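You operate a simulated robot arm through the tools that you are given. There is no shell and no other tool. Be economical: measure what you need, move in short steps, check, and stop when the job is done.

You are at the controls of a simulated robot arm. One attempt, no reset.

TASK
Wipe the microscope stage, stack foam riser and sample C72 on it, then swing the microscope over and lock it.
Fine: use the lens pad and lay it back. What is to be rubbed or washed off counts as gone when no trace of it is left.

The check looks at the end state, three seconds after you hand in, the way a careful person would. Anything else that was tipped, shoved, dropped, spilled or broken makes it a failure.

THE ROBOT
A 6-joint arm with a two-finger parallel gripper on a trunk, on a base that drives. Base frame: it is fixed to the floor where the robot stands at the start and does not move with it; the origin is under the middle of the robot, x ahead of it, y to its left, z up. Units: m, degrees, N and s.
With the tool pointing down near the work surface it reaches from about 0.44 to 0.86 m from the robot's upright axis, wherever it stands. Its first joint turns from -115.0 to 115.0 degrees. Places, roughly: foam riser [0.6, -0.5, 1]; lock handle [0.2, -0.6, 1.2]; microscope arm [0.5, -0.8, 1.5]; microscope stage [0.7, -0.2, 1]; smudge [0.7, -0.2, 1]. Payload 4.2 kg.
Tool frame: the origin (TCP) lies between the finger pads and is the grasp point; the fingertips stand 0.023 m ahead of it; z points along the fingers, y is the line along which they close. The gripper opens to 0.094 m. The fingers are 0.038 m wide and 0.01 m thick; the gripper's body (0.054 by 0.096 m) begins 0.039 m behind the TCP.
Orientation is told as [roll, pitch, yaw] about the base's x, y, z axes, in that order, counted from this pose: with the fingers straight down and closing along the base's y, the tool's x points along the base's -x, its y along +y and its z along -z.

THE INTERFACE
- The arm moves only by the tool apply_moves. Its argument "plan" is a list of rows, each an object of numbers (a shift or turn left out is 0, a gripper value left out holds the last): "rx", "ry", "rz": the turn, a rotation vector about the tool's x, y, z in degrees; "x", "y", "z": the shift along the tool's x, y, z in m; "grip": the finger opening in m, from 0 to 0.094. In form: [{"rx": .., "ry": .., "rz": .., "x": .., "y": .., "z": .., "grip": ..}, ...]. A call has 1 to 20 rows; each row is the pose to reach, as a shift and turn from the pose commanded when the call began, along the tool's axes at that moment. Each row takes 0.2 s and may step no farther than 0.05 m and 8.6 degrees from the row before; otherwise, or with a gripper value out of range, the whole call is refused. A pose out of reach is approached as far as the arm can. The call stops where the force on the tool passes 90 N (or 10 N more than at its start, if that is more) or the arm is blocked; 0.2 s more then pass. Each finger travels about 0.108 m/s and halts on what it meets, pressing with about 43 N; the grip force reading is that of the motor and also rises with nothing between the fingers. The clock runs only during rows and for 0.2 s after the last one: add rows that repeat a pose to give the fingers time. It gives the time, the measured TCP pose, the force on the tool (base axes), the opening and the grip force at its end, in the units of the frame above (readings bear some noise), with the torque about the TCP (base axes, N m) and any sound that the robot's microphone picked up.
- Cameras (640 x 400 px; columns grow to the right, rows downward): "scene" is now at [0.1666, 0.104, 1.5619]; the picture's right is [-0.99, -0.17, 0.00], its down [-0.08, 0.44, -0.89] and it looks along [0.15, -0.88, -0.45] (base axes); focal length 250 px, centre (320, 200). "wrist" rides on the gripper at [0.086, 0.016, -0.074] in the tool frame; the picture's right is [-0.18, 0.98, 0.00], its down [-0.58, -0.11, -0.81] and it looks along [-0.79, -0.15, 0.59] (tool axes); focal length 243 px, centre (320, 200). There is no depth. A picture from a camera that has moved, and an enlarged one, comes with that camera's place and axes in the base frame and with its lens.
- get_image(camera): a new picture of that camera. No time passes.
- move_column(by): slides the trunk up (or, below 0, down) by that many m; the arm and the scene camera ride with it, the base frame stays. It gives what a move gives, with no picture.
- roll_base(legs): drives the robot by 1 to 6 legs, each [ahead, turn to the left] in m and degrees, along the robot's own axes; the way and the turn of a leg run together, so that a leg with both is an arc; at most 1.5 m and 180 degrees a leg. The arm and the cameras ride along, it lands a little off, and it stops where it bumps. It gives what a move gives.
- pan_tilt(pan, tilt): turns the head with the scene camera to pan (to the left, within 80 degrees either way) and tilt (down, from -29 to 69), counted from straight ahead of the robot. It gives what a move gives.
- close_up(camera, box): a new picture of the part [left, top, right, bottom] of that camera's present view, enlarged. No time passes.
- finish_job(): hands the job in; it is judged then, once.

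Go step by step. Nothing tells you exact positions but the pictures and the camera data: compare them with the known pose of the tool, close in by small moves and look again before you grip or let go. The budget is 120 turns and 82 pictures, counting those below and the enlarged ones. Unless the task says otherwise, let go and move clear before handing in.

The tools are called after ">>>" by a JSON object that holds its "fn" and its "kwargs". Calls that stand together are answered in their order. apply_moves: Moves the arm, as the interface text tells. Its arguments: {"type":"object","properties":{"plan":{"type":"array","items":{"type":"object","properties":{"rx":{"type":"number"},"ry":{"type":"number"},"rz":{"type":"number"},"x":{"type":"number"},"y":{"type":"number"},"z":{"type":"number"},"grip":{"type":"number"}}}}},"required":["plan"]} The other tools are called the same way: move_column (by) slides the trunk up or down; roll_base (legs) drives the base; pan_tilt (pan, tilt) turns the head that bears the scene camera; get_image (camera) takes a picture; close_up (camera, box) takes an enlarged picture of a part of a camera's view; finish_job () hands the job in.

At the start:

```text
time_s: 0.0
tcp_pos: [0.1895, -0.4666, 1.5174]
tool_rot: [0.0, 0.0, 0.1]
force: [-0.2, -1.1, -0.1]
torque: [0.01, -0.01, -0.04]
finger_gap: 0.0939
gripper_force: 0.0
trunk travel left (down, up): [-0.907, 0.083]
robot x, y, heading: [-0.0023, -0.0002, 0.0]
head pan, tilt: [-80.2, 26.8]
```

scene: 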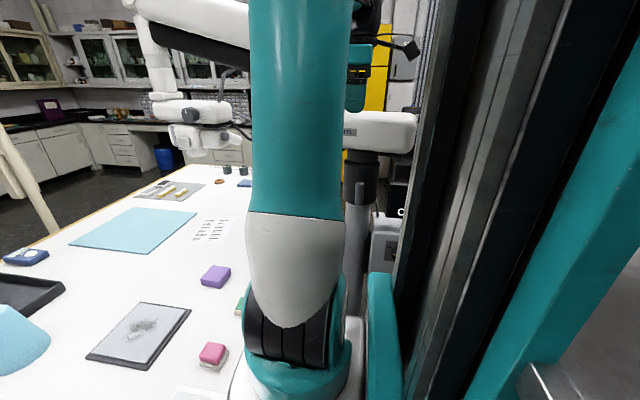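
wrist: 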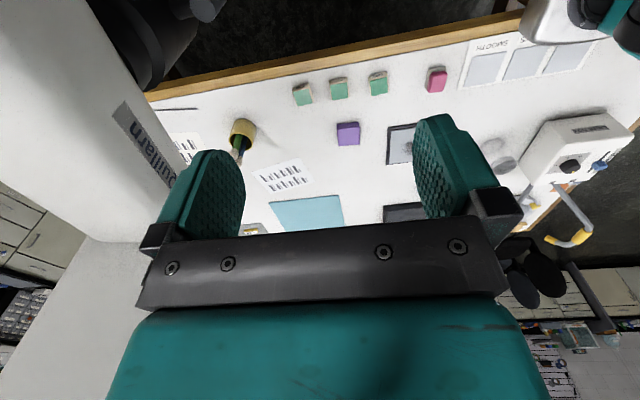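

I see a white bench with a smudged plate (stage), coloured blocks and a microscope behind the arm. I'll turn the head to survey the bench first.

>>> {"fn": "pan_tilt", "kwargs": {"pan": -35, "tilt": 35}}

>>> {"fn": "get_image", "kwargs": {"camera": "scene"}}

>>> {"fn": "get_image", "kwargs": {"camera": "wrist"}}

```text
time_s: 1.1
tcp_pos: [0.1899, -0.4658, 1.5168]
tool_rot: [0.0, 0.0, 0.0]
force: [0.1, -0.3, -1.0]
torque: [-0.02, 0.01, 0.0]
finger_gap: 0.0937
gripper_force: 0.0
trunk travel left (down, up): [-0.907, 0.083]
robot x, y, heading: [-0.0004, 0.0015, 0.1]
head pan, tilt: [-35.0, 35.0]
```

```text
79 pictures are left
camera scene: at [0.2231, 0.1437, 1.549], right [-0.57, -0.82, 0.0], down [-0.47, 0.33, -0.82], along [0.67, -0.47, -0.57], focal length 250 px, centre (320, 200)
```

scene: 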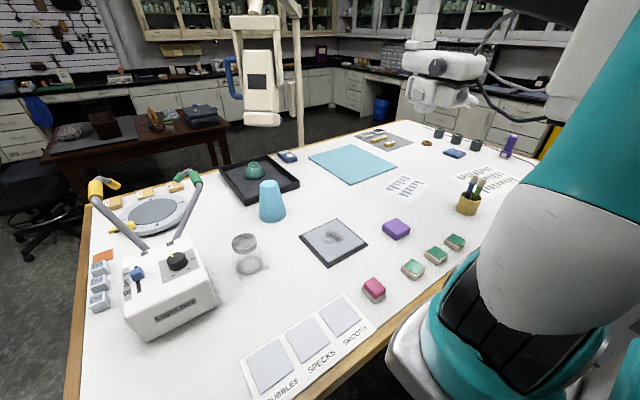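

```text
78 pictures are left
camera wrist: at [0.1037, -0.4481, 1.5918], right [0.18, 0.98, 0.0], down [0.58, -0.11, 0.81], along [0.79, -0.15, -0.59], focal length 243 px, centre (320, 200)
```

wrist: 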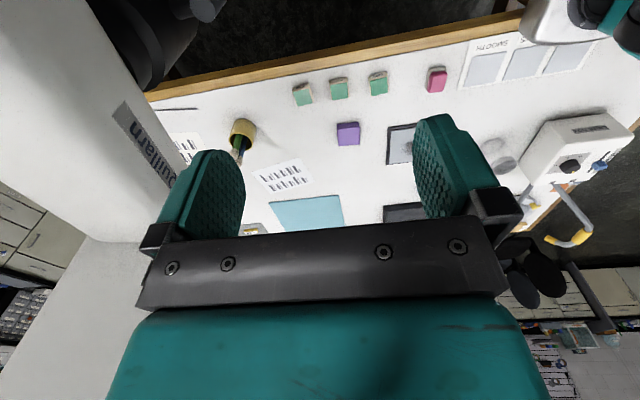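

I see the stage plate, a purple block, a pink block and three green ones. I'll zoom to identify which is the riser, the lens pad and sample C72.

>>> {"fn": "close_up", "kwargs": {"camera": "scene", "box": [340, 200, 500, 300]}}

>>> {"fn": "close_up", "kwargs": {"camera": "scene", "box": [360, 110, 540, 220]}}

>>> {"fn": "close_up", "kwargs": {"camera": "scene", "box": [80, 160, 300, 300]}}

```text
4.00 times, centred on (420, 250) of scene
camera zoom: at [0.2231, 0.1437, 1.549], right [-0.57, -0.82, 0.0], down [-0.47, 0.33, -0.82], along [0.67, -0.47, -0.57], focal length 1002 px, centre (-80, 0)
```

zoom: 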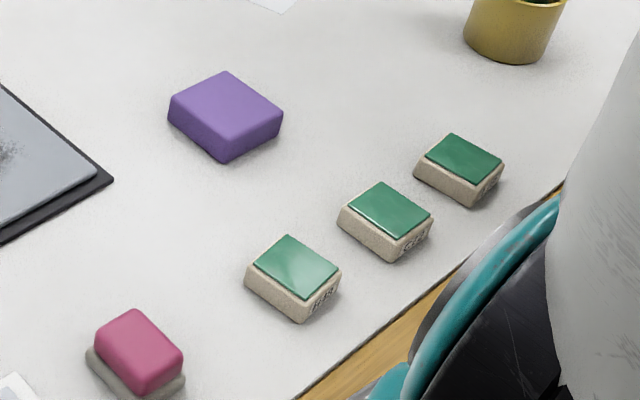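

```text
3.56 times, centred on (450, 165) of scene
camera zoom: at [0.2231, 0.1437, 1.549], right [-0.57, -0.82, 0.0], down [-0.47, 0.33, -0.82], along [0.67, -0.47, -0.57], focal length 890 px, centre (-142, 324)
```

zoom: 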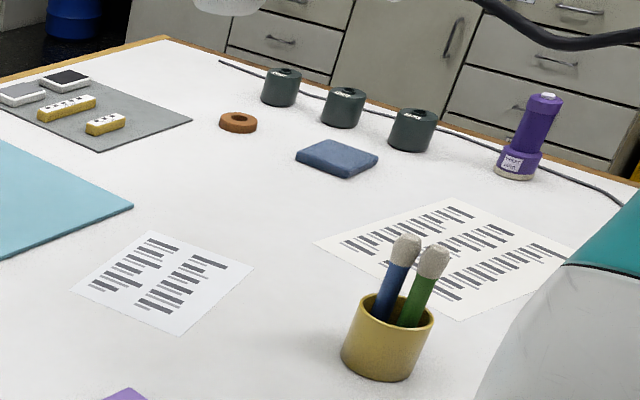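

```text
2.86 times, centred on (190, 230) of scene
camera zoom: at [0.2231, 0.1437, 1.549], right [-0.57, -0.82, 0.0], down [-0.47, 0.33, -0.82], along [0.67, -0.47, -0.57], focal length 716 px, centre (691, 114)
```

zoom: 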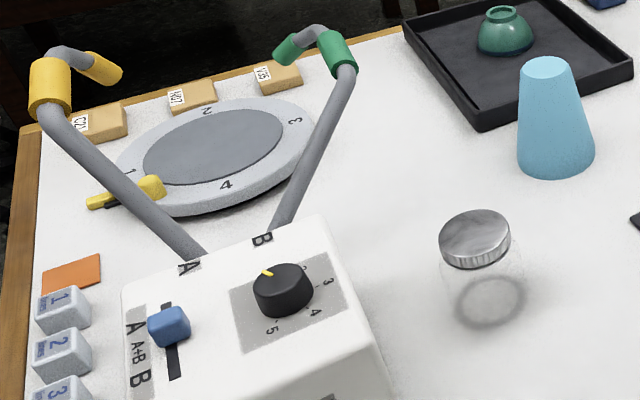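

The purple block is the riser. Now I'll read the labels on the greens, the yellowish samples and the pink item.

>>> {"fn": "close_up", "kwargs": {"camera": "scene", "box": [400, 230, 470, 285]}}

>>> {"fn": "close_up", "kwargs": {"camera": "scene", "box": [90, 165, 210, 225]}}

>>> {"fn": "close_up", "kwargs": {"camera": "wrist", "box": [280, 60, 460, 170]}}

```text
7.27 times, centred on (435, 258) of scene
camera zoom: at [0.2231, 0.1437, 1.549], right [-0.57, -0.82, 0.0], down [-0.47, 0.33, -0.82], along [0.67, -0.47, -0.57], focal length 1822 px, centre (-516, -218)
```

zoom: 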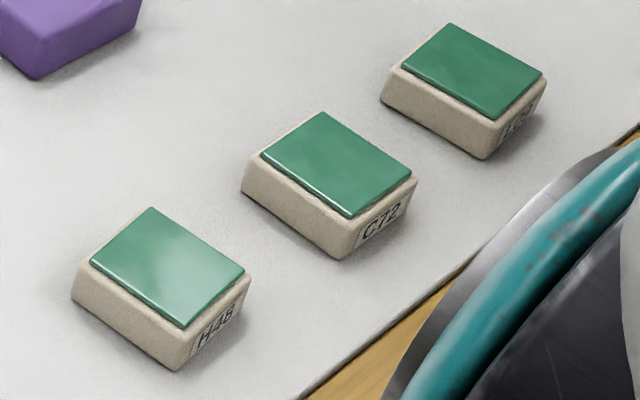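

```text
5.33 times, centred on (150, 195) of scene
camera zoom: at [0.2231, 0.1437, 1.549], right [-0.57, -0.82, 0.0], down [-0.47, 0.33, -0.82], along [0.67, -0.47, -0.57], focal length 1336 px, centre (1227, 227)
```

zoom: 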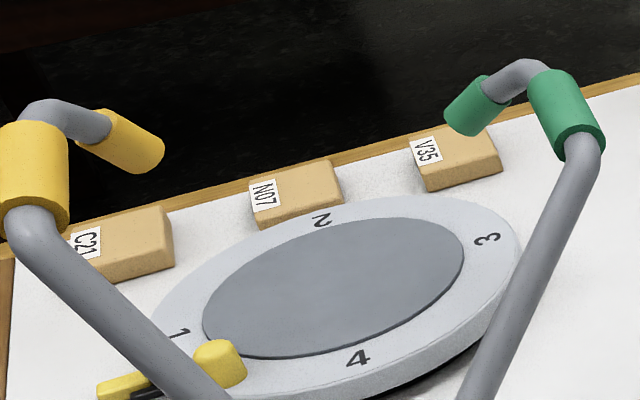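

```text
3.56 times, centred on (370, 115) of wrist
camera zoom: at [0.1037, -0.4481, 1.5918], right [0.18, 0.98, 0.0], down [0.58, -0.11, 0.81], along [0.79, -0.15, -0.59], focal length 863 px, centre (142, 502)
```

zoom: 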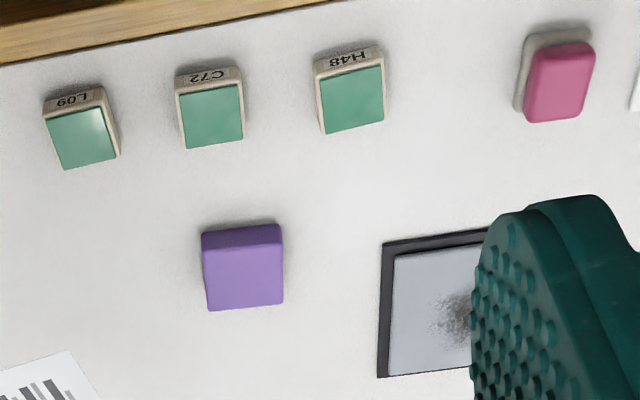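

C72 is the middle green block, and the pink block with the grey felt sole is the lens pad. I'll bring the arm from beside the microscope to high above the pad, which also clears the view of the microscope.

>>> {"fn": "apply_moves", "kwargs": {"plan": [{"x": -0.029, "y": 0.0256, "z": 0.0}, {"x": -0.058, "y": 0.0512, "z": 0.01}, {"x": -0.087, "y": 0.0768, "z": 0.03}, {"x": -0.116, "y": 0.1024, "z": 0.05}, {"x": -0.145, "y": 0.128, "z": 0.07}, {"x": -0.174, "y": 0.1536, "z": 0.09}, {"x": -0.203, "y": 0.179, "z": 0.11}, {"x": -0.232, "y": 0.205, "z": 0.13}, {"x": -0.261, "y": 0.23, "z": 0.15}, {"x": -0.29, "y": 0.256, "z": 0.17}, {"x": -0.29, "y": 0.256, "z": 0.2}]}}

>>> {"fn": "pan_tilt", "kwargs": {"pan": -65, "tilt": 15}}

>>> {"fn": "get_image", "kwargs": {"camera": "scene"}}

>>> {"fn": "get_image", "kwargs": {"camera": "wrist"}}

```text
time_s: 3.5
tcp_pos: [0.4787, -0.2072, 1.3172]
tool_rot: [0.1, 0.1, 0.0]
force: [0.0, 0.5, -0.2]
torque: [0.0, -0.02, 0.02]
finger_gap: 0.094
gripper_force: 0.0
trunk travel left (down, up): [-0.907, 0.083]
robot x, y, heading: [-0.0004, -0.002, 0.1]
head pan, tilt: [-35.0, 35.0]
```

```text
time_s: 4.5
tcp_pos: [0.4784, -0.2086, 1.3183]
tool_rot: [0.0, 0.0, 0.1]
force: [0.0, -0.3, -0.5]
torque: [0.03, -0.01, -0.01]
finger_gap: 0.0941
gripper_force: 0.1
trunk travel left (down, up): [-0.907, 0.083]
robot x, y, heading: [0.0017, -0.0005, 0.1]
head pan, tilt: [-65.0, 15.0]
```

```text
71 pictures are left
camera scene: at [0.1906, 0.1097, 1.581], right [-0.91, -0.42, 0.0], down [-0.11, 0.23, -0.97], along [0.41, -0.87, -0.26], focal length 250 px, centre (320, 200)
```

scene: 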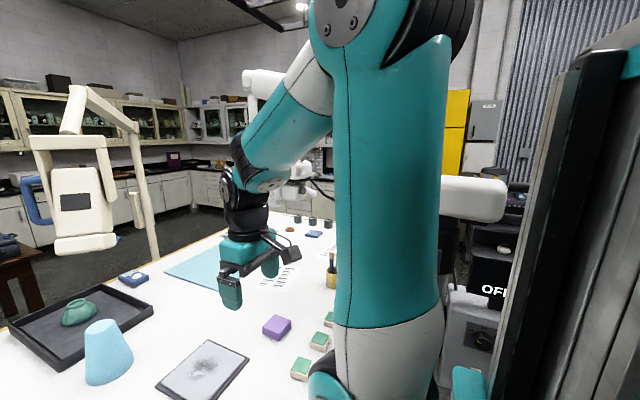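

```text
70 pictures are left
camera wrist: at [0.3926, -0.1902, 1.3921], right [0.18, 0.98, 0.0], down [0.58, -0.11, 0.81], along [0.79, -0.15, -0.59], focal length 243 px, centre (320, 200)
```

wrist: 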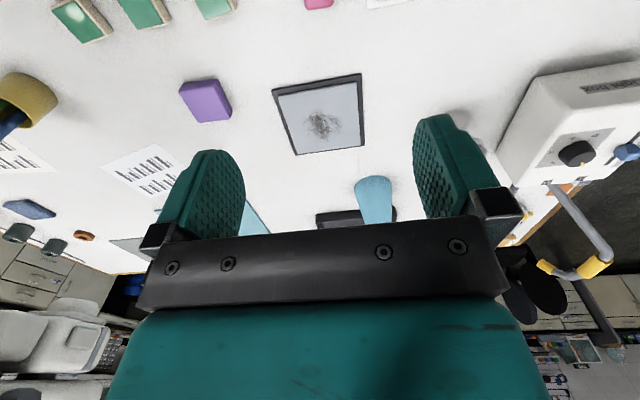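

The arm's upper link hides the microscope from here, so I'll study it later. First I'll lower over the pad for a better look.

>>> {"fn": "apply_moves", "kwargs": {"plan": [{"z": 0.04}, {"z": 0.08}, {"z": 0.12}, {"z": 0.16}, {"z": 0.18}]}}

>>> {"fn": "pan_tilt", "kwargs": {"pan": -35, "tilt": 40}}

>>> {"fn": "get_image", "kwargs": {"camera": "scene"}}

>>> {"fn": "get_image", "kwargs": {"camera": "wrist"}}

```text
time_s: 5.7
tcp_pos: [0.4784, -0.2093, 1.1379]
tool_rot: [0.1, 0.0, 0.1]
force: [-0.3, 0.4, 0.0]
torque: [0.02, -0.03, -0.03]
finger_gap: 0.094
gripper_force: 0.1
trunk travel left (down, up): [-0.907, 0.083]
robot x, y, heading: [0.0009, -0.001, -0.3]
head pan, tilt: [-65.0, 15.0]
```

```text
time_s: 6.6
tcp_pos: [0.4794, -0.209, 1.1379]
tool_rot: [0.0, 0.0, 0.0]
force: [0.4, 0.2, -0.4]
torque: [-0.05, -0.01, 0.03]
finger_gap: 0.0942
gripper_force: 0.1
trunk travel left (down, up): [-0.907, 0.083]
robot x, y, heading: [-0.0004, 0.0019, 0.1]
head pan, tilt: [-35.0, 40.0]
```

```text
69 pictures are left
camera scene: at [0.2207, 0.1454, 1.5415], right [-0.57, -0.82, 0.0], down [-0.53, 0.37, -0.77], along [0.63, -0.44, -0.64], focal length 250 px, centre (320, 200)
```

scene: 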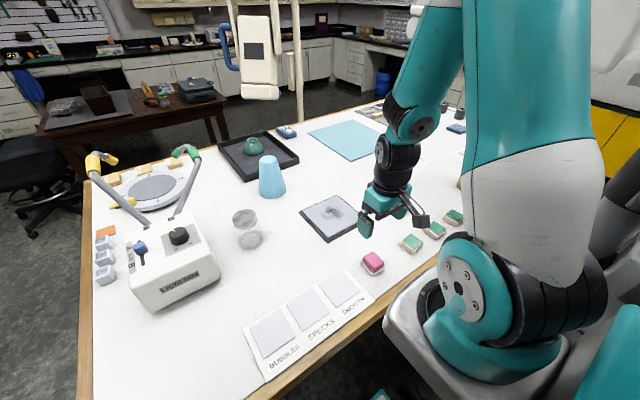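

```text
68 pictures are left
camera wrist: at [0.393, -0.1916, 1.2125], right [0.18, 0.98, 0.0], down [0.58, -0.11, 0.81], along [0.79, -0.15, -0.59], focal length 243 px, centre (320, 200)
```

wrist: 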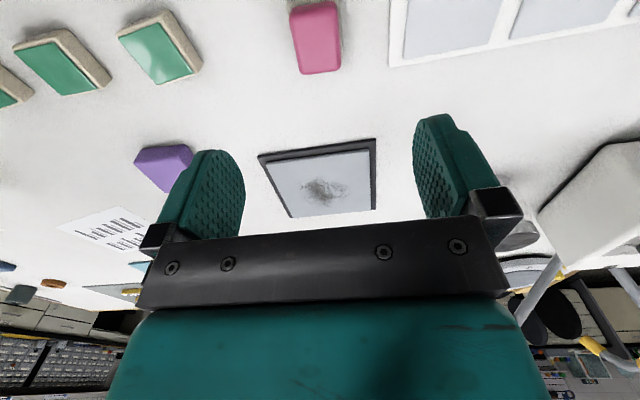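

The pad is just ahead of the tool in the wrist view. I'll zoom for its edges and yaw.

>>> {"fn": "close_up", "kwargs": {"camera": "wrist", "box": [240, 0, 400, 100]}}

>>> {"fn": "close_up", "kwargs": {"camera": "scene", "box": [320, 180, 480, 280]}}

```text
4.00 times, centred on (320, 50) of wrist
camera zoom: at [0.393, -0.1916, 1.2125], right [0.18, 0.98, 0.0], down [0.58, -0.11, 0.81], along [0.79, -0.15, -0.59], focal length 970 px, centre (320, 800)
```

zoom: 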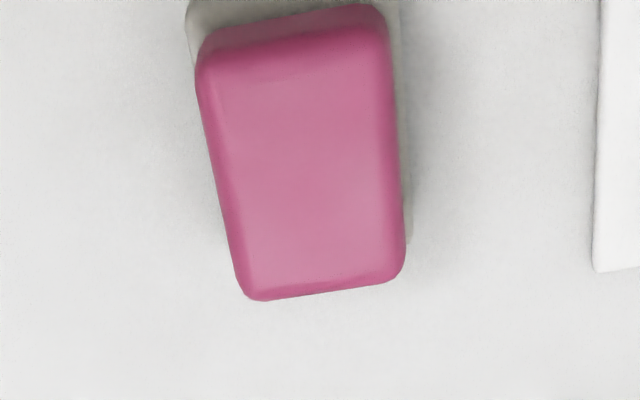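

```text
4.00 times, centred on (400, 230) of scene
camera zoom: at [0.2207, 0.1454, 1.5415], right [-0.57, -0.82, 0.0], down [-0.53, 0.37, -0.77], along [0.63, -0.44, -0.64], focal length 1002 px, centre (0, 80)
```

zoom: 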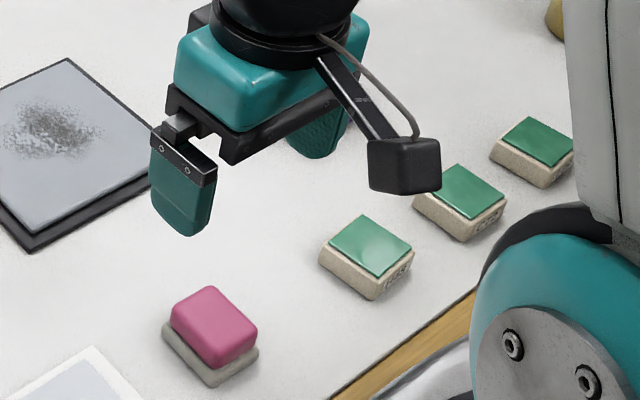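

Triangulation gives the pad top at about (0.478, -0.210, 0.985), and the tool is right above it. I'll go down with a 3° turn and check before closing.

>>> {"fn": "apply_moves", "kwargs": {"plan": [{"z": 0.04, "rz": 1.5}, {"z": 0.08, "rz": 3}, {"z": 0.12, "rz": 3}, {"z": 0.149, "rz": 3}, {"z": 0.149, "rz": 3}]}}

>>> {"fn": "close_up", "kwargs": {"camera": "wrist", "box": [160, 80, 480, 280]}}

>>> {"fn": "close_up", "kwargs": {"camera": "scene", "box": [320, 200, 480, 300]}}

```text
time_s: 7.8
tcp_pos: [0.4801, -0.2108, 0.9886]
tool_rot: [0.1, 0.0, -3.0]
force: [0.1, 0.0, 0.1]
torque: [-0.03, 0.0, 0.01]
finger_gap: 0.094
gripper_force: 0.1
trunk travel left (down, up): [-0.907, 0.083]
robot x, y, heading: [-0.0002, -0.0008, 0.2]
head pan, tilt: [-35.0, 40.0]
```

```text
2.00 times, centred on (320, 180) of wrist
camera zoom: at [0.3943, -0.1885, 1.0632], right [0.24, 0.97, 0.0], down [0.57, -0.14, 0.81], along [0.78, -0.19, -0.59], focal length 485 px, centre (320, 240)
```

zoom: 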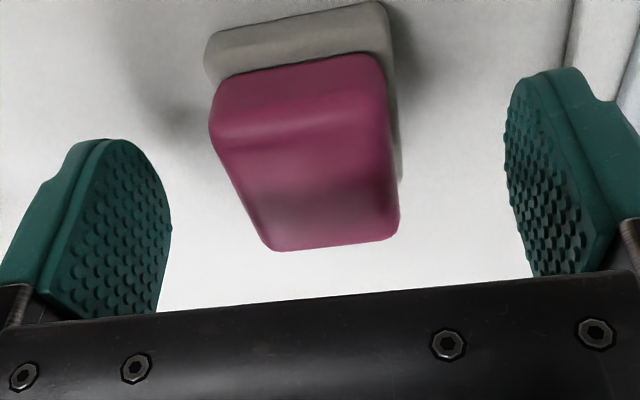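

```text
4.00 times, centred on (400, 250) of scene
camera zoom: at [0.2207, 0.1455, 1.5415], right [-0.57, -0.82, 0.0], down [-0.53, 0.37, -0.77], along [0.63, -0.44, -0.64], focal length 1002 px, centre (0, 0)
```

zoom: 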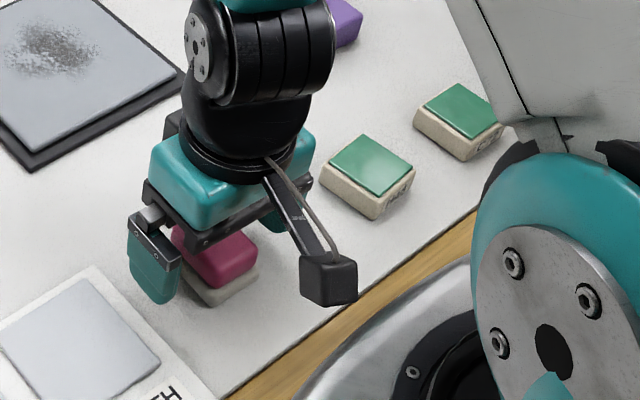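

The pad sits centred between the fingers; I'll raise 4 mm to keep off the felt sole, close, and lift a little.

>>> {"fn": "apply_moves", "kwargs": {"plan": [{"z": -0.004}, {"z": -0.004, "grip": 0.03}, {"z": -0.004, "grip": 0.03}, {"z": -0.004, "grip": 0.02}, {"z": -0.004, "grip": 0.02}, {"z": -0.004, "grip": 0.02}]}}

>>> {"fn": "get_image", "kwargs": {"camera": "wrist"}}

```text
time_s: 9.2
tcp_pos: [0.4779, -0.2104, 0.9928]
tool_rot: [-0.1, 0.0, -3.0]
force: [-0.3, 0.3, -0.2]
torque: [0.01, 0.01, -0.01]
finger_gap: 0.0388
gripper_force: 42.8
trunk travel left (down, up): [-0.907, 0.083]
robot x, y, heading: [0.0002, 0.0017, -0.1]
head pan, tilt: [-35.0, 40.0]
```

```text
63 pictures are left
camera wrist: at [0.3938, -0.1881, 1.0668], right [0.24, 0.97, 0.0], down [0.58, -0.14, 0.81], along [0.78, -0.19, -0.59], focal length 243 px, centre (320, 200)
```

wrist: 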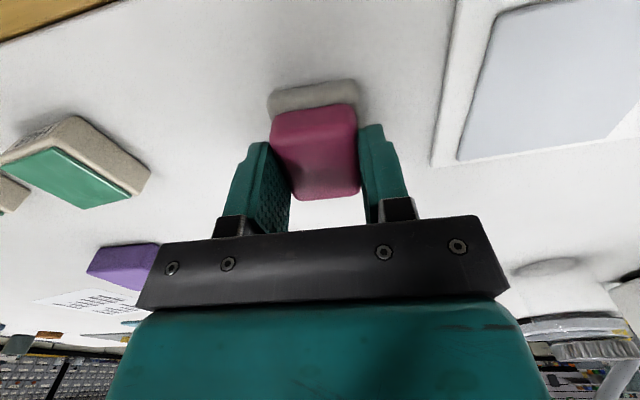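

The pad is held (gap 39 mm). I'll lift it and bring it near the stage for a close look at the smudge.

>>> {"fn": "apply_moves", "kwargs": {"plan": [{"z": -0.04}, {"z": -0.08}, {"z": -0.12}, {"z": -0.12, "x": -0.04, "y": -0.015}, {"z": -0.12, "x": -0.07, "y": -0.03}]}}

>>> {"fn": "get_image", "kwargs": {"camera": "wrist"}}

>>> {"fn": "get_image", "kwargs": {"camera": "scene"}}

```text
time_s: 10.4
tcp_pos: [0.5468, -0.2454, 1.112]
tool_rot: [0.0, 0.0, -3.0]
force: [-0.5, -0.2, -0.2]
torque: [-0.01, 0.01, 0.01]
finger_gap: 0.0391
gripper_force: 42.5
trunk travel left (down, up): [-0.907, 0.083]
robot x, y, heading: [-0.0004, 0.0006, -0.1]
head pan, tilt: [-35.0, 40.0]
```

```text
62 pictures are left
camera wrist: at [0.4624, -0.2228, 1.187], right [0.23, 0.97, 0.0], down [0.58, -0.14, 0.81], along [0.78, -0.19, -0.59], focal length 243 px, centre (320, 200)
```

wrist: 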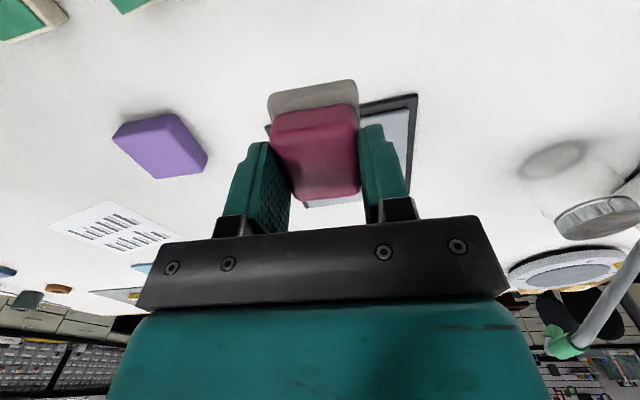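

```text
61 pictures are left
camera scene: at [0.2202, 0.1457, 1.5415], right [-0.57, -0.82, 0.0], down [-0.53, 0.37, -0.77], along [0.63, -0.44, -0.64], focal length 250 px, centre (320, 200)
```

scene: 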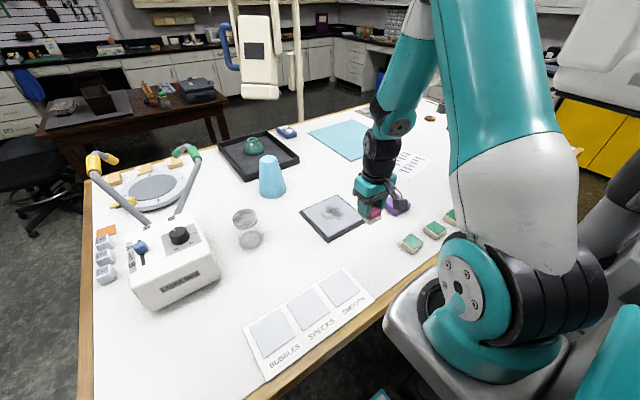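

>>> {"fn": "close_up", "kwargs": {"camera": "scene", "box": [280, 180, 400, 255]}}

```text
5.33 times, centred on (340, 218) of scene
camera zoom: at [0.2202, 0.1457, 1.5415], right [-0.57, -0.82, 0.0], down [-0.53, 0.37, -0.77], along [0.63, -0.44, -0.64], focal length 1336 px, centre (213, 107)
```

zoom: 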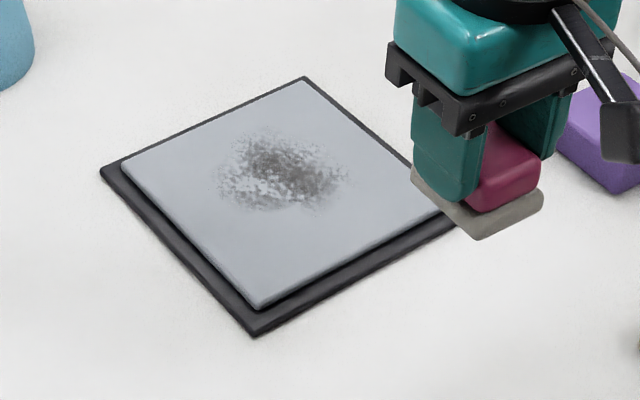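

The stage's top plate spans about x 0.625–0.775, y -0.172 to -0.321 at z≈0.96, and the smudge centres on about (0.712, -0.25). I'll go over it and lower gently toward contact.

>>> {"fn": "apply_moves", "kwargs": {"plan": [{"x": -0.04, "y": 0.001, "rz": -1.5}, {"x": -0.08, "y": 0.0018, "rz": -3}, {"x": -0.12, "y": 0.0026, "rz": -3}, {"x": -0.163, "y": 0.0035, "rz": -3}, {"x": -0.163, "y": 0.0035, "z": 0.04, "rz": -3}, {"x": -0.163, "y": 0.0035, "z": 0.08, "rz": -3}, {"x": -0.163, "y": 0.0035, "z": 0.1, "rz": -3}]}}

>>> {"fn": "close_up", "kwargs": {"camera": "scene", "box": [280, 180, 400, 255]}}

```text
time_s: 12.0
tcp_pos: [0.7121, -0.2493, 1.012]
tool_rot: [0.0, 0.0, 0.0]
force: [-0.5, -0.2, -0.6]
torque: [-0.04, -0.03, 0.01]
finger_gap: 0.0385
gripper_force: 43.3
trunk travel left (down, up): [-0.907, 0.083]
robot x, y, heading: [0.0062, 0.003, 0.2]
head pan, tilt: [-35.0, 40.0]
```

```text
5.33 times, centred on (340, 218) of scene
camera zoom: at [0.2206, 0.1456, 1.5415], right [-0.57, -0.82, 0.0], down [-0.53, 0.37, -0.77], along [0.63, -0.44, -0.64], focal length 1336 px, centre (213, 107)
```

zoom: 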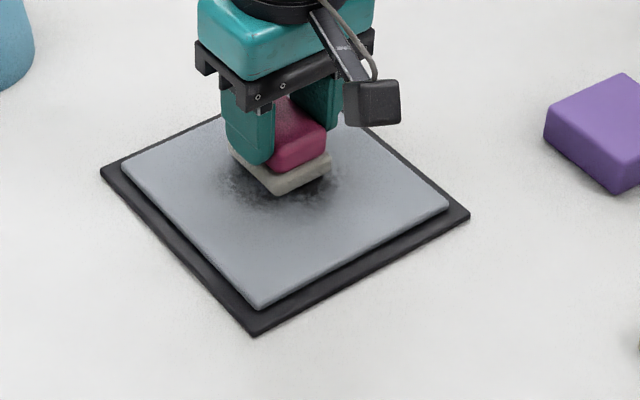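

Nearly touching, with the pad right over the smudge. I'll step down by 2 mm at a time and read the force.

>>> {"fn": "apply_moves", "kwargs": {"plan": [{"z": 0.002}, {"z": 0.004}, {"z": 0.006}]}}

```text
time_s: 12.8
tcp_pos: [0.7113, -0.2487, 1.0072]
tool_rot: [0.0, 0.0, 0.0]
force: [-1.5, -0.1, 2.3]
torque: [-0.03, 0.03, 0.04]
finger_gap: 0.0387
gripper_force: 43.1
trunk travel left (down, up): [-0.907, 0.083]
robot x, y, heading: [0.0005, 0.0001, 0.1]
head pan, tilt: [-35.0, 40.0]
```

>>> {"fn": "apply_moves", "kwargs": {"plan": [{"z": 0.001}, {"z": 0.0015}]}}

```text
time_s: 13.4
tcp_pos: [0.7106, -0.2481, 1.0066]
tool_rot: [0.0, -0.1, 0.0]
force: [-3.2, 0.7, 19.9]
torque: [0.05, 0.33, 0.0]
finger_gap: 0.0387
gripper_force: 42.7
trunk travel left (down, up): [-0.907, 0.083]
robot x, y, heading: [0.0008, 0.0035, 0.1]
head pan, tilt: [-35.0, 40.0]
```

Contact at about 20 N. I'll ease off slightly and rub in a short sweep first, watching that the stage doesn't slide.

>>> {"fn": "apply_moves", "kwargs": {"plan": [{"z": -0.0006}, {"z": -0.0006, "x": -0.02}, {"z": -0.0006, "x": -0.04}, {"z": -0.0006, "x": -0.02}, {"z": -0.0006, "x": 0.0}, {"z": -0.0006, "x": 0.02}, {"z": -0.0006, "x": 0.04}, {"z": -0.0006, "x": 0.02}, {"z": -0.0006}]}}

>>> {"fn": "close_up", "kwargs": {"camera": "scene", "box": [280, 180, 400, 255]}}

```text
time_s: 15.4
tcp_pos: [0.7085, -0.2476, 1.0057]
tool_rot: [0.0, 0.1, 0.1]
force: [-10.4, -0.7, 26.1]
torque: [-0.02, 0.53, -0.03]
finger_gap: 0.0386
gripper_force: 43.5
trunk travel left (down, up): [-0.907, 0.083]
robot x, y, heading: [0.0017, 0.0024, -0.3]
head pan, tilt: [-35.0, 40.0]
```

```text
5.33 times, centred on (340, 218) of scene
camera zoom: at [0.2188, 0.1457, 1.5418], right [-0.57, -0.82, 0.0], down [-0.53, 0.37, -0.77], along [0.63, -0.44, -0.64], focal length 1336 px, centre (213, 107)
```

zoom: 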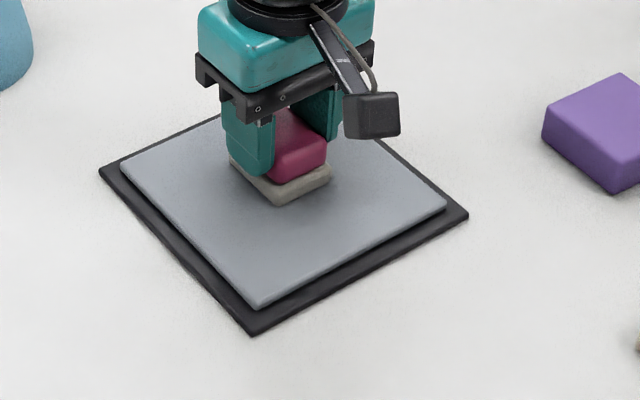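

The stage stays put and the smudge fades. Now a full raster over the whole smudge area.

>>> {"fn": "apply_moves", "kwargs": {"plan": [{"z": -0.0004, "y": 0.02}, {"z": -0.0004, "y": 0.02, "x": -0.025}, {"z": -0.0004, "y": 0.02, "x": -0.045}, {"z": -0.0004, "y": 0.02, "x": -0.01}, {"z": -0.0004, "y": 0.02, "x": 0.025}, {"z": -0.0004, "y": 0.02, "x": 0.05}, {"z": -0.0004, "y": 0.04, "x": 0.05}, {"z": -0.0004, "y": 0.04, "x": 0.015}, {"z": -0.0004, "y": 0.04, "x": -0.02}, {"z": -0.0004, "y": 0.04, "x": -0.045}, {"z": -0.0004, "y": 0.0, "x": -0.045}, {"z": -0.0004, "y": 0.0, "x": -0.01}, {"z": -0.0004, "y": 0.0, "x": 0.025}, {"z": -0.0004, "y": 0.0, "x": 0.05}, {"z": -0.0004, "y": -0.02, "x": 0.05}, {"z": -0.0004, "y": -0.02, "x": 0.015}, {"z": -0.0004, "y": -0.02, "x": -0.02}, {"z": -0.0004, "y": -0.02, "x": -0.045}]}}

>>> {"fn": "apply_moves", "kwargs": {"plan": [{"y": -0.02}, {"y": -0.02, "x": 0.03}, {"y": -0.02, "x": 0.065}, {"y": -0.02, "x": 0.095}, {"y": 0.0, "x": 0.095}, {"y": 0.0, "x": 0.06}, {"y": 0.0, "x": 0.025}, {"y": 0.0, "x": 0.0}, {"y": 0.02, "x": 0.0}, {"y": 0.02, "x": 0.035}, {"y": 0.02, "x": 0.07}, {"y": 0.02, "x": 0.09}, {"y": 0.02, "x": 0.09, "z": -0.04}, {"y": 0.02, "x": 0.115, "z": -0.08}, {"y": 0.02, "x": 0.15, "z": -0.1}, {"y": 0.02, "x": 0.19, "z": -0.1}]}}

>>> {"fn": "close_up", "kwargs": {"camera": "scene", "box": [280, 180, 400, 255]}}

```text
time_s: 19.2
tcp_pos: [0.7578, -0.2696, 1.0053]
tool_rot: [-0.1, 0.0, 0.0]
force: [-2.4, -0.4, 9.5]
torque: [-0.03, 0.15, -0.06]
finger_gap: 0.0389
gripper_force: 42.7
trunk travel left (down, up): [-0.907, 0.083]
robot x, y, heading: [0.0008, -0.0014, -0.1]
head pan, tilt: [-35.0, 40.0]
```

```text
time_s: 22.6
tcp_pos: [0.5662, -0.2507, 1.1062]
tool_rot: [0.0, 0.0, 0.0]
force: [0.9, -0.7, -0.6]
torque: [-0.02, -0.01, 0.01]
finger_gap: 0.0387
gripper_force: 42.7
trunk travel left (down, up): [-0.907, 0.083]
robot x, y, heading: [-0.0001, -0.0002, 0.1]
head pan, tilt: [-35.0, 40.0]
```

```text
5.33 times, centred on (340, 218) of scene
camera zoom: at [0.2211, 0.1456, 1.5414], right [-0.57, -0.82, 0.0], down [-0.53, 0.37, -0.77], along [0.63, -0.44, -0.64], focal length 1336 px, centre (213, 107)
```

zoom: 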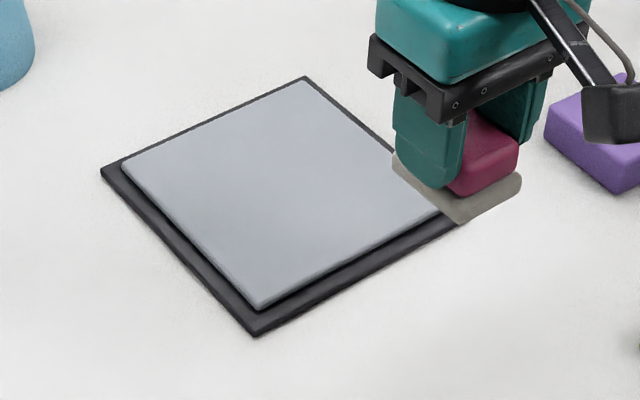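

The plate looks clean. I'll lay the pad back where it was, at (0.478, -0.210).

>>> {"fn": "apply_moves", "kwargs": {"plan": [{"x": 0.04, "y": 0.018, "rz": 1.5}, {"x": 0.088, "y": 0.0402, "rz": 3}, {"x": 0.088, "y": 0.0402, "z": 0.04, "rz": 3}, {"x": 0.088, "y": 0.0402, "z": 0.08, "rz": 3}, {"x": 0.088, "y": 0.0402, "z": 0.105, "rz": 3}, {"x": 0.088, "y": 0.0402, "z": 0.111, "rz": 3}, {"x": 0.088, "y": 0.0402, "z": 0.111, "rz": 3}]}}

>>> {"fn": "close_up", "kwargs": {"camera": "scene", "box": [300, 190, 370, 245]}}

```text
refused: row 2 steps farther than a row can; nothing moved
```

```text
7.27 times, centred on (335, 218) of scene
camera zoom: at [0.2211, 0.1456, 1.5414], right [-0.57, -0.82, 0.0], down [-0.53, 0.37, -0.77], along [0.63, -0.44, -0.64], focal length 1822 px, centre (211, 73)
```

zoom: 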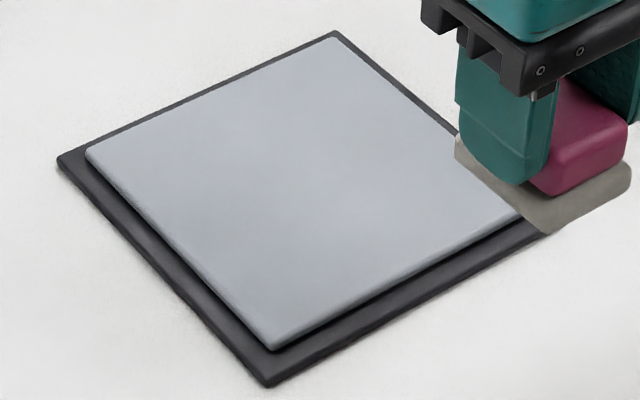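

The stage is clean. I'll repeat the pad return with smaller steps.

>>> {"fn": "apply_moves", "kwargs": {"plan": [{"x": 0.03, "y": 0.014, "rz": 1.5}, {"x": 0.06, "y": 0.028, "rz": 3}, {"x": 0.088, "y": 0.0402, "rz": 3}, {"x": 0.088, "y": 0.0402, "z": 0.04, "rz": 3}, {"x": 0.088, "y": 0.0402, "z": 0.08, "rz": 3}, {"x": 0.088, "y": 0.0402, "z": 0.105, "rz": 3}, {"x": 0.088, "y": 0.0402, "z": 0.111, "rz": 3}, {"x": 0.088, "y": 0.0402, "z": 0.111, "rz": 3}]}}

```text
time_s: 24.4
tcp_pos: [0.4778, -0.21, 0.9953]
tool_rot: [0.0, -0.1, -2.9]
force: [0.3, -0.4, -0.7]
torque: [-0.02, 0.0, -0.01]
finger_gap: 0.0386
gripper_force: 43.0
trunk travel left (down, up): [-0.907, 0.083]
robot x, y, heading: [-0.003, -0.0005, -0.3]
head pan, tilt: [-35.0, 40.0]
```

No contact yet; I'll lower 2.5 mm, open and rise.

>>> {"fn": "apply_moves", "kwargs": {"plan": [{"z": 0.0015}, {"z": 0.0025}]}}

```text
time_s: 25.0
tcp_pos: [0.4771, -0.2086, 0.9935]
tool_rot: [0.0, -0.1, -3.0]
force: [-0.3, -0.7, -1.2]
torque: [0.03, -0.02, 0.0]
finger_gap: 0.0388
gripper_force: 43.0
trunk travel left (down, up): [-0.907, 0.083]
robot x, y, heading: [-0.001, -0.0021, -0.1]
head pan, tilt: [-35.0, 40.0]
```

>>> {"fn": "apply_moves", "kwargs": {"plan": [{"z": 0.001}, {"z": 0.001, "grip": 0.06}, {"z": 0.001, "grip": 0.08}, {"z": 0.001, "grip": 0.08}, {"z": -0.04, "grip": 0.08}, {"z": -0.08, "grip": 0.08}, {"z": -0.12, "grip": 0.08}, {"z": -0.16, "rz": -3, "grip": 0.08}]}}

>>> {"fn": "get_image", "kwargs": {"camera": "wrist"}}

>>> {"fn": "close_up", "kwargs": {"camera": "scene", "box": [340, 190, 500, 290]}}

```text
time_s: 26.8
tcp_pos: [0.4784, -0.2088, 1.1526]
tool_rot: [-0.1, 0.0, -0.1]
force: [1.1, -1.2, 0.3]
torque: [0.05, 0.06, 0.01]
finger_gap: 0.0798
gripper_force: 0.1
trunk travel left (down, up): [-0.907, 0.083]
robot x, y, heading: [-0.0038, 0.0016, 0.1]
head pan, tilt: [-35.0, 40.0]
```

```text
55 pictures are left
camera wrist: at [0.3923, -0.1908, 1.2275], right [0.18, 0.98, 0.0], down [0.58, -0.11, 0.81], along [0.79, -0.15, -0.59], focal length 243 px, centre (320, 200)
```

wrist: 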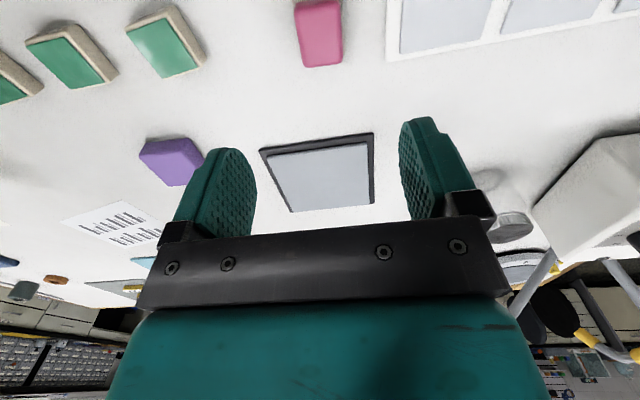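

```text
4.00 times, centred on (420, 240) of scene
camera zoom: at [0.2213, 0.1453, 1.5413], right [-0.57, -0.82, 0.0], down [-0.53, 0.37, -0.77], along [0.63, -0.44, -0.64], focal length 1002 px, centre (-80, 40)
```

zoom: 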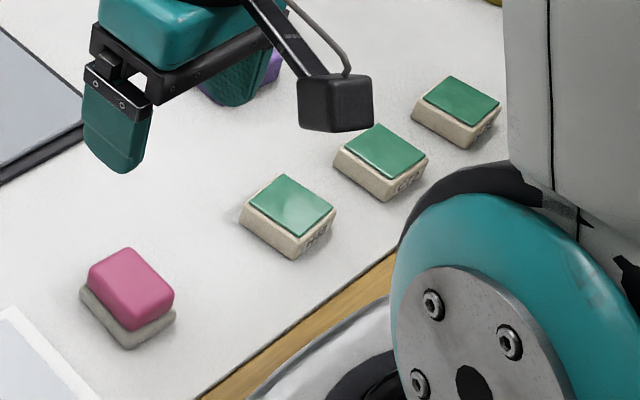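

The pad is back in place and upright. Next the riser, estimated near (0.605, -0.441); I'll hover above it with fingers open.

>>> {"fn": "apply_moves", "kwargs": {"plan": [{"x": -0.018, "y": -0.033, "grip": 0.094}, {"x": -0.036, "y": -0.066}, {"x": -0.054, "y": -0.099}, {"x": -0.072, "y": -0.132}, {"x": -0.09, "y": -0.165}, {"x": -0.108, "y": -0.198}, {"x": -0.1266, "y": -0.231}]}}

>>> {"fn": "get_image", "kwargs": {"camera": "wrist"}}

>>> {"fn": "get_image", "kwargs": {"camera": "scene"}}

```text
time_s: 28.4
tcp_pos: [0.6037, -0.4412, 1.1507]
tool_rot: [0.0, 0.0, 0.0]
force: [0.1, -0.1, -0.6]
torque: [-0.02, -0.03, 0.01]
finger_gap: 0.094
gripper_force: 0.1
trunk travel left (down, up): [-0.907, 0.083]
robot x, y, heading: [0.001, -0.0016, 0.1]
head pan, tilt: [-35.0, 40.0]
```

```text
53 pictures are left
camera wrist: at [0.5179, -0.4224, 1.2258], right [0.18, 0.98, 0.0], down [0.58, -0.11, 0.81], along [0.79, -0.15, -0.59], focal length 243 px, centre (320, 200)
```

wrist: 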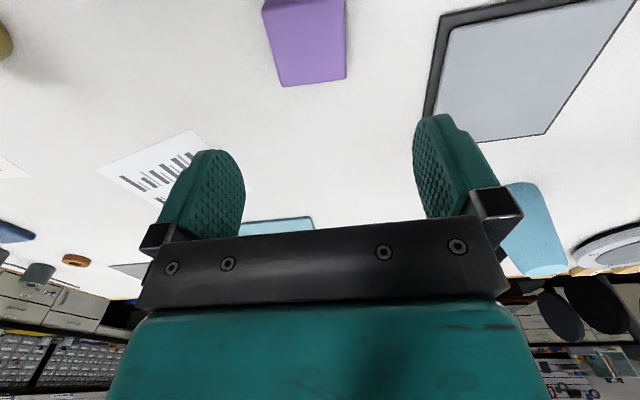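

```text
52 pictures are left
camera scene: at [0.2205, 0.1459, 1.5415], right [-0.57, -0.82, 0.0], down [-0.53, 0.37, -0.77], along [0.63, -0.44, -0.64], focal length 250 px, centre (320, 200)
```

scene: 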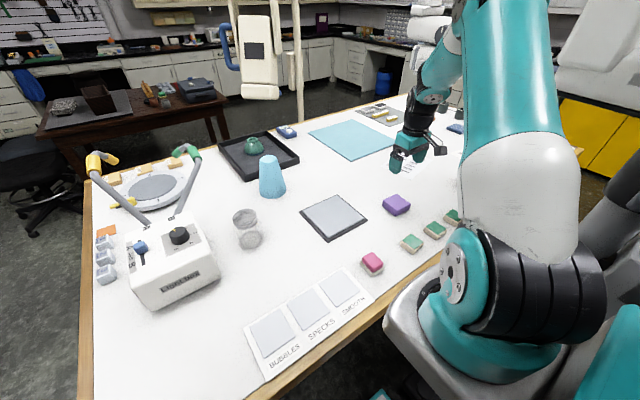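

Combining both views, the riser's top is at about z 0.975 with centre (0.612, -0.451), yaw about -3°. I'll go down around it and check.

>>> {"fn": "apply_moves", "kwargs": {"plan": [{"x": -0.008, "y": -0.01, "rz": 3, "z": 0.02}, {"x": -0.008, "y": -0.01, "rz": 3, "z": 0.06}, {"x": -0.008, "y": -0.01, "rz": 3, "z": 0.1}, {"x": -0.008, "y": -0.01, "rz": 3, "z": 0.13}, {"x": -0.008, "y": -0.01, "rz": 3, "z": 0.14}]}}

>>> {"fn": "get_image", "kwargs": {"camera": "wrist"}}

>>> {"fn": "close_up", "kwargs": {"camera": "scene", "box": [360, 160, 456, 220]}}

```text
time_s: 29.6
tcp_pos: [0.6139, -0.4496, 1.0107]
tool_rot: [0.1, 0.1, -3.1]
force: [-0.6, 0.4, 0.3]
torque: [-0.02, 0.01, 0.0]
finger_gap: 0.0938
gripper_force: 0.2
trunk travel left (down, up): [-0.907, 0.083]
robot x, y, heading: [-0.0005, -0.003, -0.0]
head pan, tilt: [-35.0, 40.0]
```

```text
51 pictures are left
camera wrist: at [0.5287, -0.4271, 1.0862], right [0.24, 0.97, 0.0], down [0.57, -0.14, 0.81], along [0.78, -0.19, -0.59], focal length 243 px, centre (320, 200)
```

wrist: 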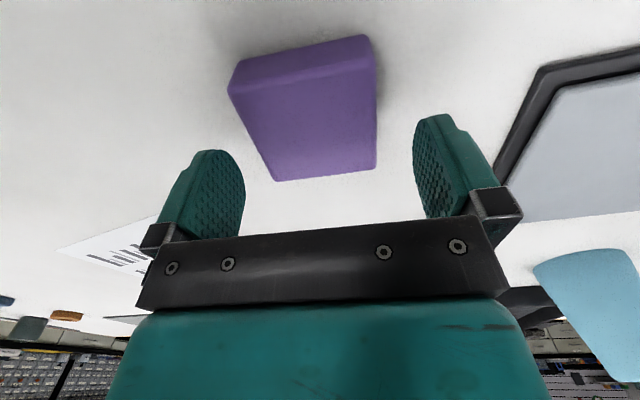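

```text
6.67 times, centred on (408, 190) of scene
camera zoom: at [0.2206, 0.1455, 1.5415], right [-0.57, -0.82, 0.0], down [-0.53, 0.37, -0.77], along [0.63, -0.44, -0.64], focal length 1670 px, centre (-267, 267)
```

zoom: 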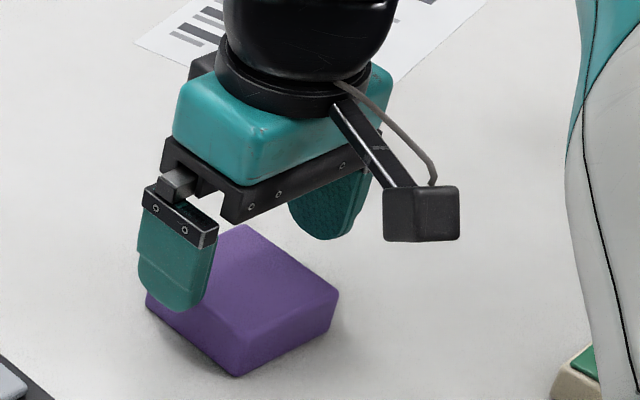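

The riser is centred at (0.615, -0.451), between the fingers. I'll descend 31 mm and close.

>>> {"fn": "apply_moves", "kwargs": {"plan": [{"z": 0.02}, {"z": 0.031}, {"z": 0.031, "grip": 0.07}, {"z": 0.031, "grip": 0.058}, {"z": 0.031, "grip": 0.058}, {"z": 0.031, "grip": 0.058}]}}

>>> {"fn": "get_image", "kwargs": {"camera": "wrist"}}

```text
time_s: 31.0
tcp_pos: [0.6125, -0.4486, 0.9813]
tool_rot: [0.0, 0.0, -3.0]
force: [0.6, -1.2, 1.5]
torque: [-0.07, 0.02, 0.01]
finger_gap: 0.0689
gripper_force: 42.9
trunk travel left (down, up): [-0.907, 0.083]
robot x, y, heading: [0.0002, -0.0008, -0.1]
head pan, tilt: [-35.0, 40.0]
```

```text
49 pictures are left
camera wrist: at [0.5282, -0.4278, 1.0554], right [0.24, 0.97, 0.0], down [0.57, -0.14, 0.81], along [0.78, -0.19, -0.59], focal length 243 px, centre (320, 200)
```

wrist: 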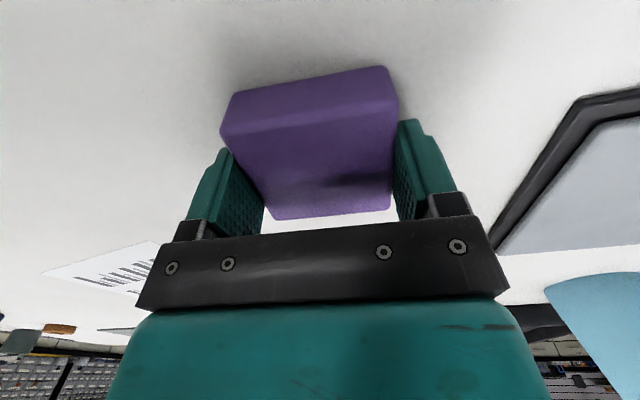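

Riser gripped. I'll lift, carry to above the stage centre (0.70, -0.247), and undo the small yaw.

>>> {"fn": "apply_moves", "kwargs": {"plan": [{"z": -0.04}, {"z": -0.08}, {"z": -0.1}, {"z": -0.1, "x": -0.015, "y": 0.04, "rz": -1}, {"z": -0.1, "x": -0.03, "y": 0.08, "rz": -2}, {"z": -0.1, "x": -0.045, "y": 0.12, "rz": -3}, {"z": -0.1, "x": -0.06, "y": 0.16, "rz": -3}, {"z": -0.1, "x": -0.0744, "y": 0.2057, "rz": -3}, {"z": -0.06, "x": -0.0744, "y": 0.2057, "rz": -3}, {"z": -0.03, "x": -0.0744, "y": 0.2057, "rz": -3}]}}

>>> {"fn": "get_image", "kwargs": {"camera": "wrist"}}

>>> {"fn": "close_up", "kwargs": {"camera": "scene", "box": [280, 180, 400, 255]}}

```text
time_s: 33.2
tcp_pos: [0.697, -0.2461, 1.0115]
tool_rot: [0.0, -0.1, -0.1]
force: [-0.3, 0.5, 0.9]
torque: [0.02, -0.02, 0.02]
finger_gap: 0.0691
gripper_force: 42.8
trunk travel left (down, up): [-0.907, 0.083]
robot x, y, heading: [0.001, 0.0025, -0.1]
head pan, tilt: [-35.0, 40.0]
```

```text
48 pictures are left
camera wrist: at [0.6126, -0.2284, 1.0855], right [0.18, 0.98, 0.0], down [0.58, -0.11, 0.81], along [0.79, -0.15, -0.59], focal length 243 px, centre (320, 200)
```

wrist: 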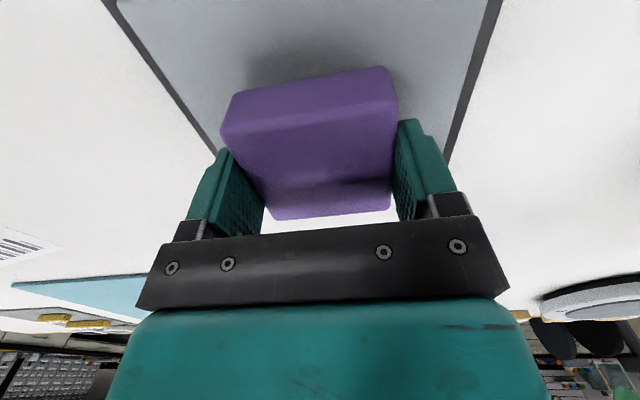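

```text
5.33 times, centred on (340, 218) of scene
camera zoom: at [0.2204, 0.1457, 1.5416], right [-0.57, -0.82, 0.0], down [-0.53, 0.37, -0.77], along [0.63, -0.44, -0.64], focal length 1336 px, centre (213, 107)
```

zoom: 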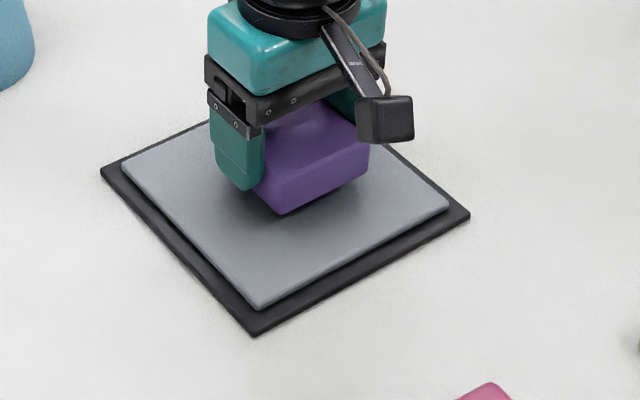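

It is well centred. I'll lower until contact.

>>> {"fn": "apply_moves", "kwargs": {"plan": [{"z": 0.008}, {"z": 0.013}, {"z": 0.015}]}}

```text
time_s: 34.0
tcp_pos: [0.6978, -0.2471, 0.996]
tool_rot: [0.0, 0.0, 0.1]
force: [0.4, 0.5, -0.3]
torque: [0.03, -0.02, -0.02]
finger_gap: 0.0689
gripper_force: 43.2
trunk travel left (down, up): [-0.907, 0.083]
robot x, y, heading: [0.0009, -0.0006, -0.1]
head pan, tilt: [-35.0, 40.0]
```

>>> {"fn": "apply_moves", "kwargs": {"plan": [{"z": 0.001}, {"z": 0.002}]}}

```text
time_s: 34.6
tcp_pos: [0.697, -0.2469, 0.9946]
tool_rot: [0.0, 0.0, 0.0]
force: [-0.4, 0.4, 5.1]
torque: [-0.01, 0.11, 0.0]
finger_gap: 0.0688
gripper_force: 43.4
trunk travel left (down, up): [-0.907, 0.083]
robot x, y, heading: [-0.0018, -0.0023, 0.3]
head pan, tilt: [-35.0, 40.0]
```

In contact (5 N). I'll release, rise, and move over C72, estimated at (0.456, -0.4525).

>>> {"fn": "apply_moves", "kwargs": {"plan": [{"grip": 0.08}, {"grip": 0.09}, {"grip": 0.09}, {"z": -0.04}, {"z": -0.08}, {"z": -0.12}, {"z": -0.14, "x": 0.035, "y": -0.029}, {"z": -0.14, "x": 0.07, "y": -0.059}, {"z": -0.14, "x": 0.105, "y": -0.088}, {"z": -0.14, "x": 0.14, "y": -0.117}, {"z": -0.14, "x": 0.175, "y": -0.147}, {"z": -0.14, "x": 0.21, "y": -0.176}, {"z": -0.14, "x": 0.243, "y": -0.205}]}}

>>> {"fn": "get_image", "kwargs": {"camera": "wrist"}}

>>> {"fn": "get_image", "kwargs": {"camera": "scene"}}

```text
time_s: 37.4
tcp_pos: [0.455, -0.4539, 1.1338]
tool_rot: [0.0, 0.0, 0.0]
force: [0.2, 0.6, 0.2]
torque: [-0.03, 0.0, 0.0]
finger_gap: 0.09
gripper_force: 0.2
trunk travel left (down, up): [-0.907, 0.083]
robot x, y, heading: [-0.0016, 0.0002, 0.0]
head pan, tilt: [-35.0, 40.0]
```

```text
46 pictures are left
camera wrist: at [0.3689, -0.4361, 1.2083], right [0.18, 0.98, 0.0], down [0.58, -0.11, 0.81], along [0.79, -0.15, -0.59], focal length 243 px, centre (320, 200)
```

wrist: 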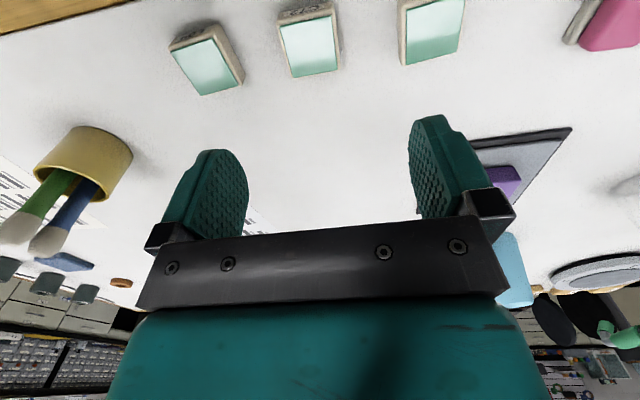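

```text
45 pictures are left
camera scene: at [0.2211, 0.1458, 1.5414], right [-0.57, -0.82, 0.0], down [-0.53, 0.37, -0.77], along [0.63, -0.44, -0.64], focal length 250 px, centre (320, 200)
```

scene: 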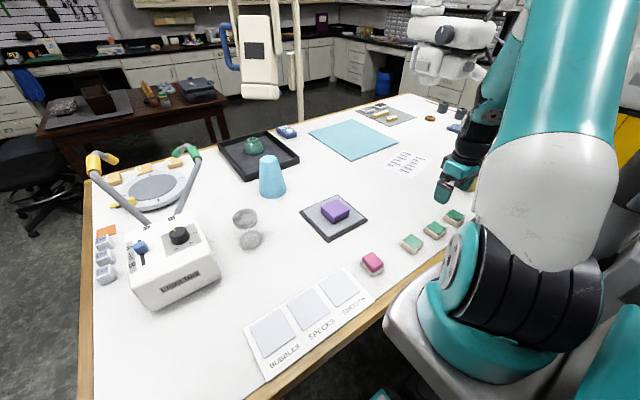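

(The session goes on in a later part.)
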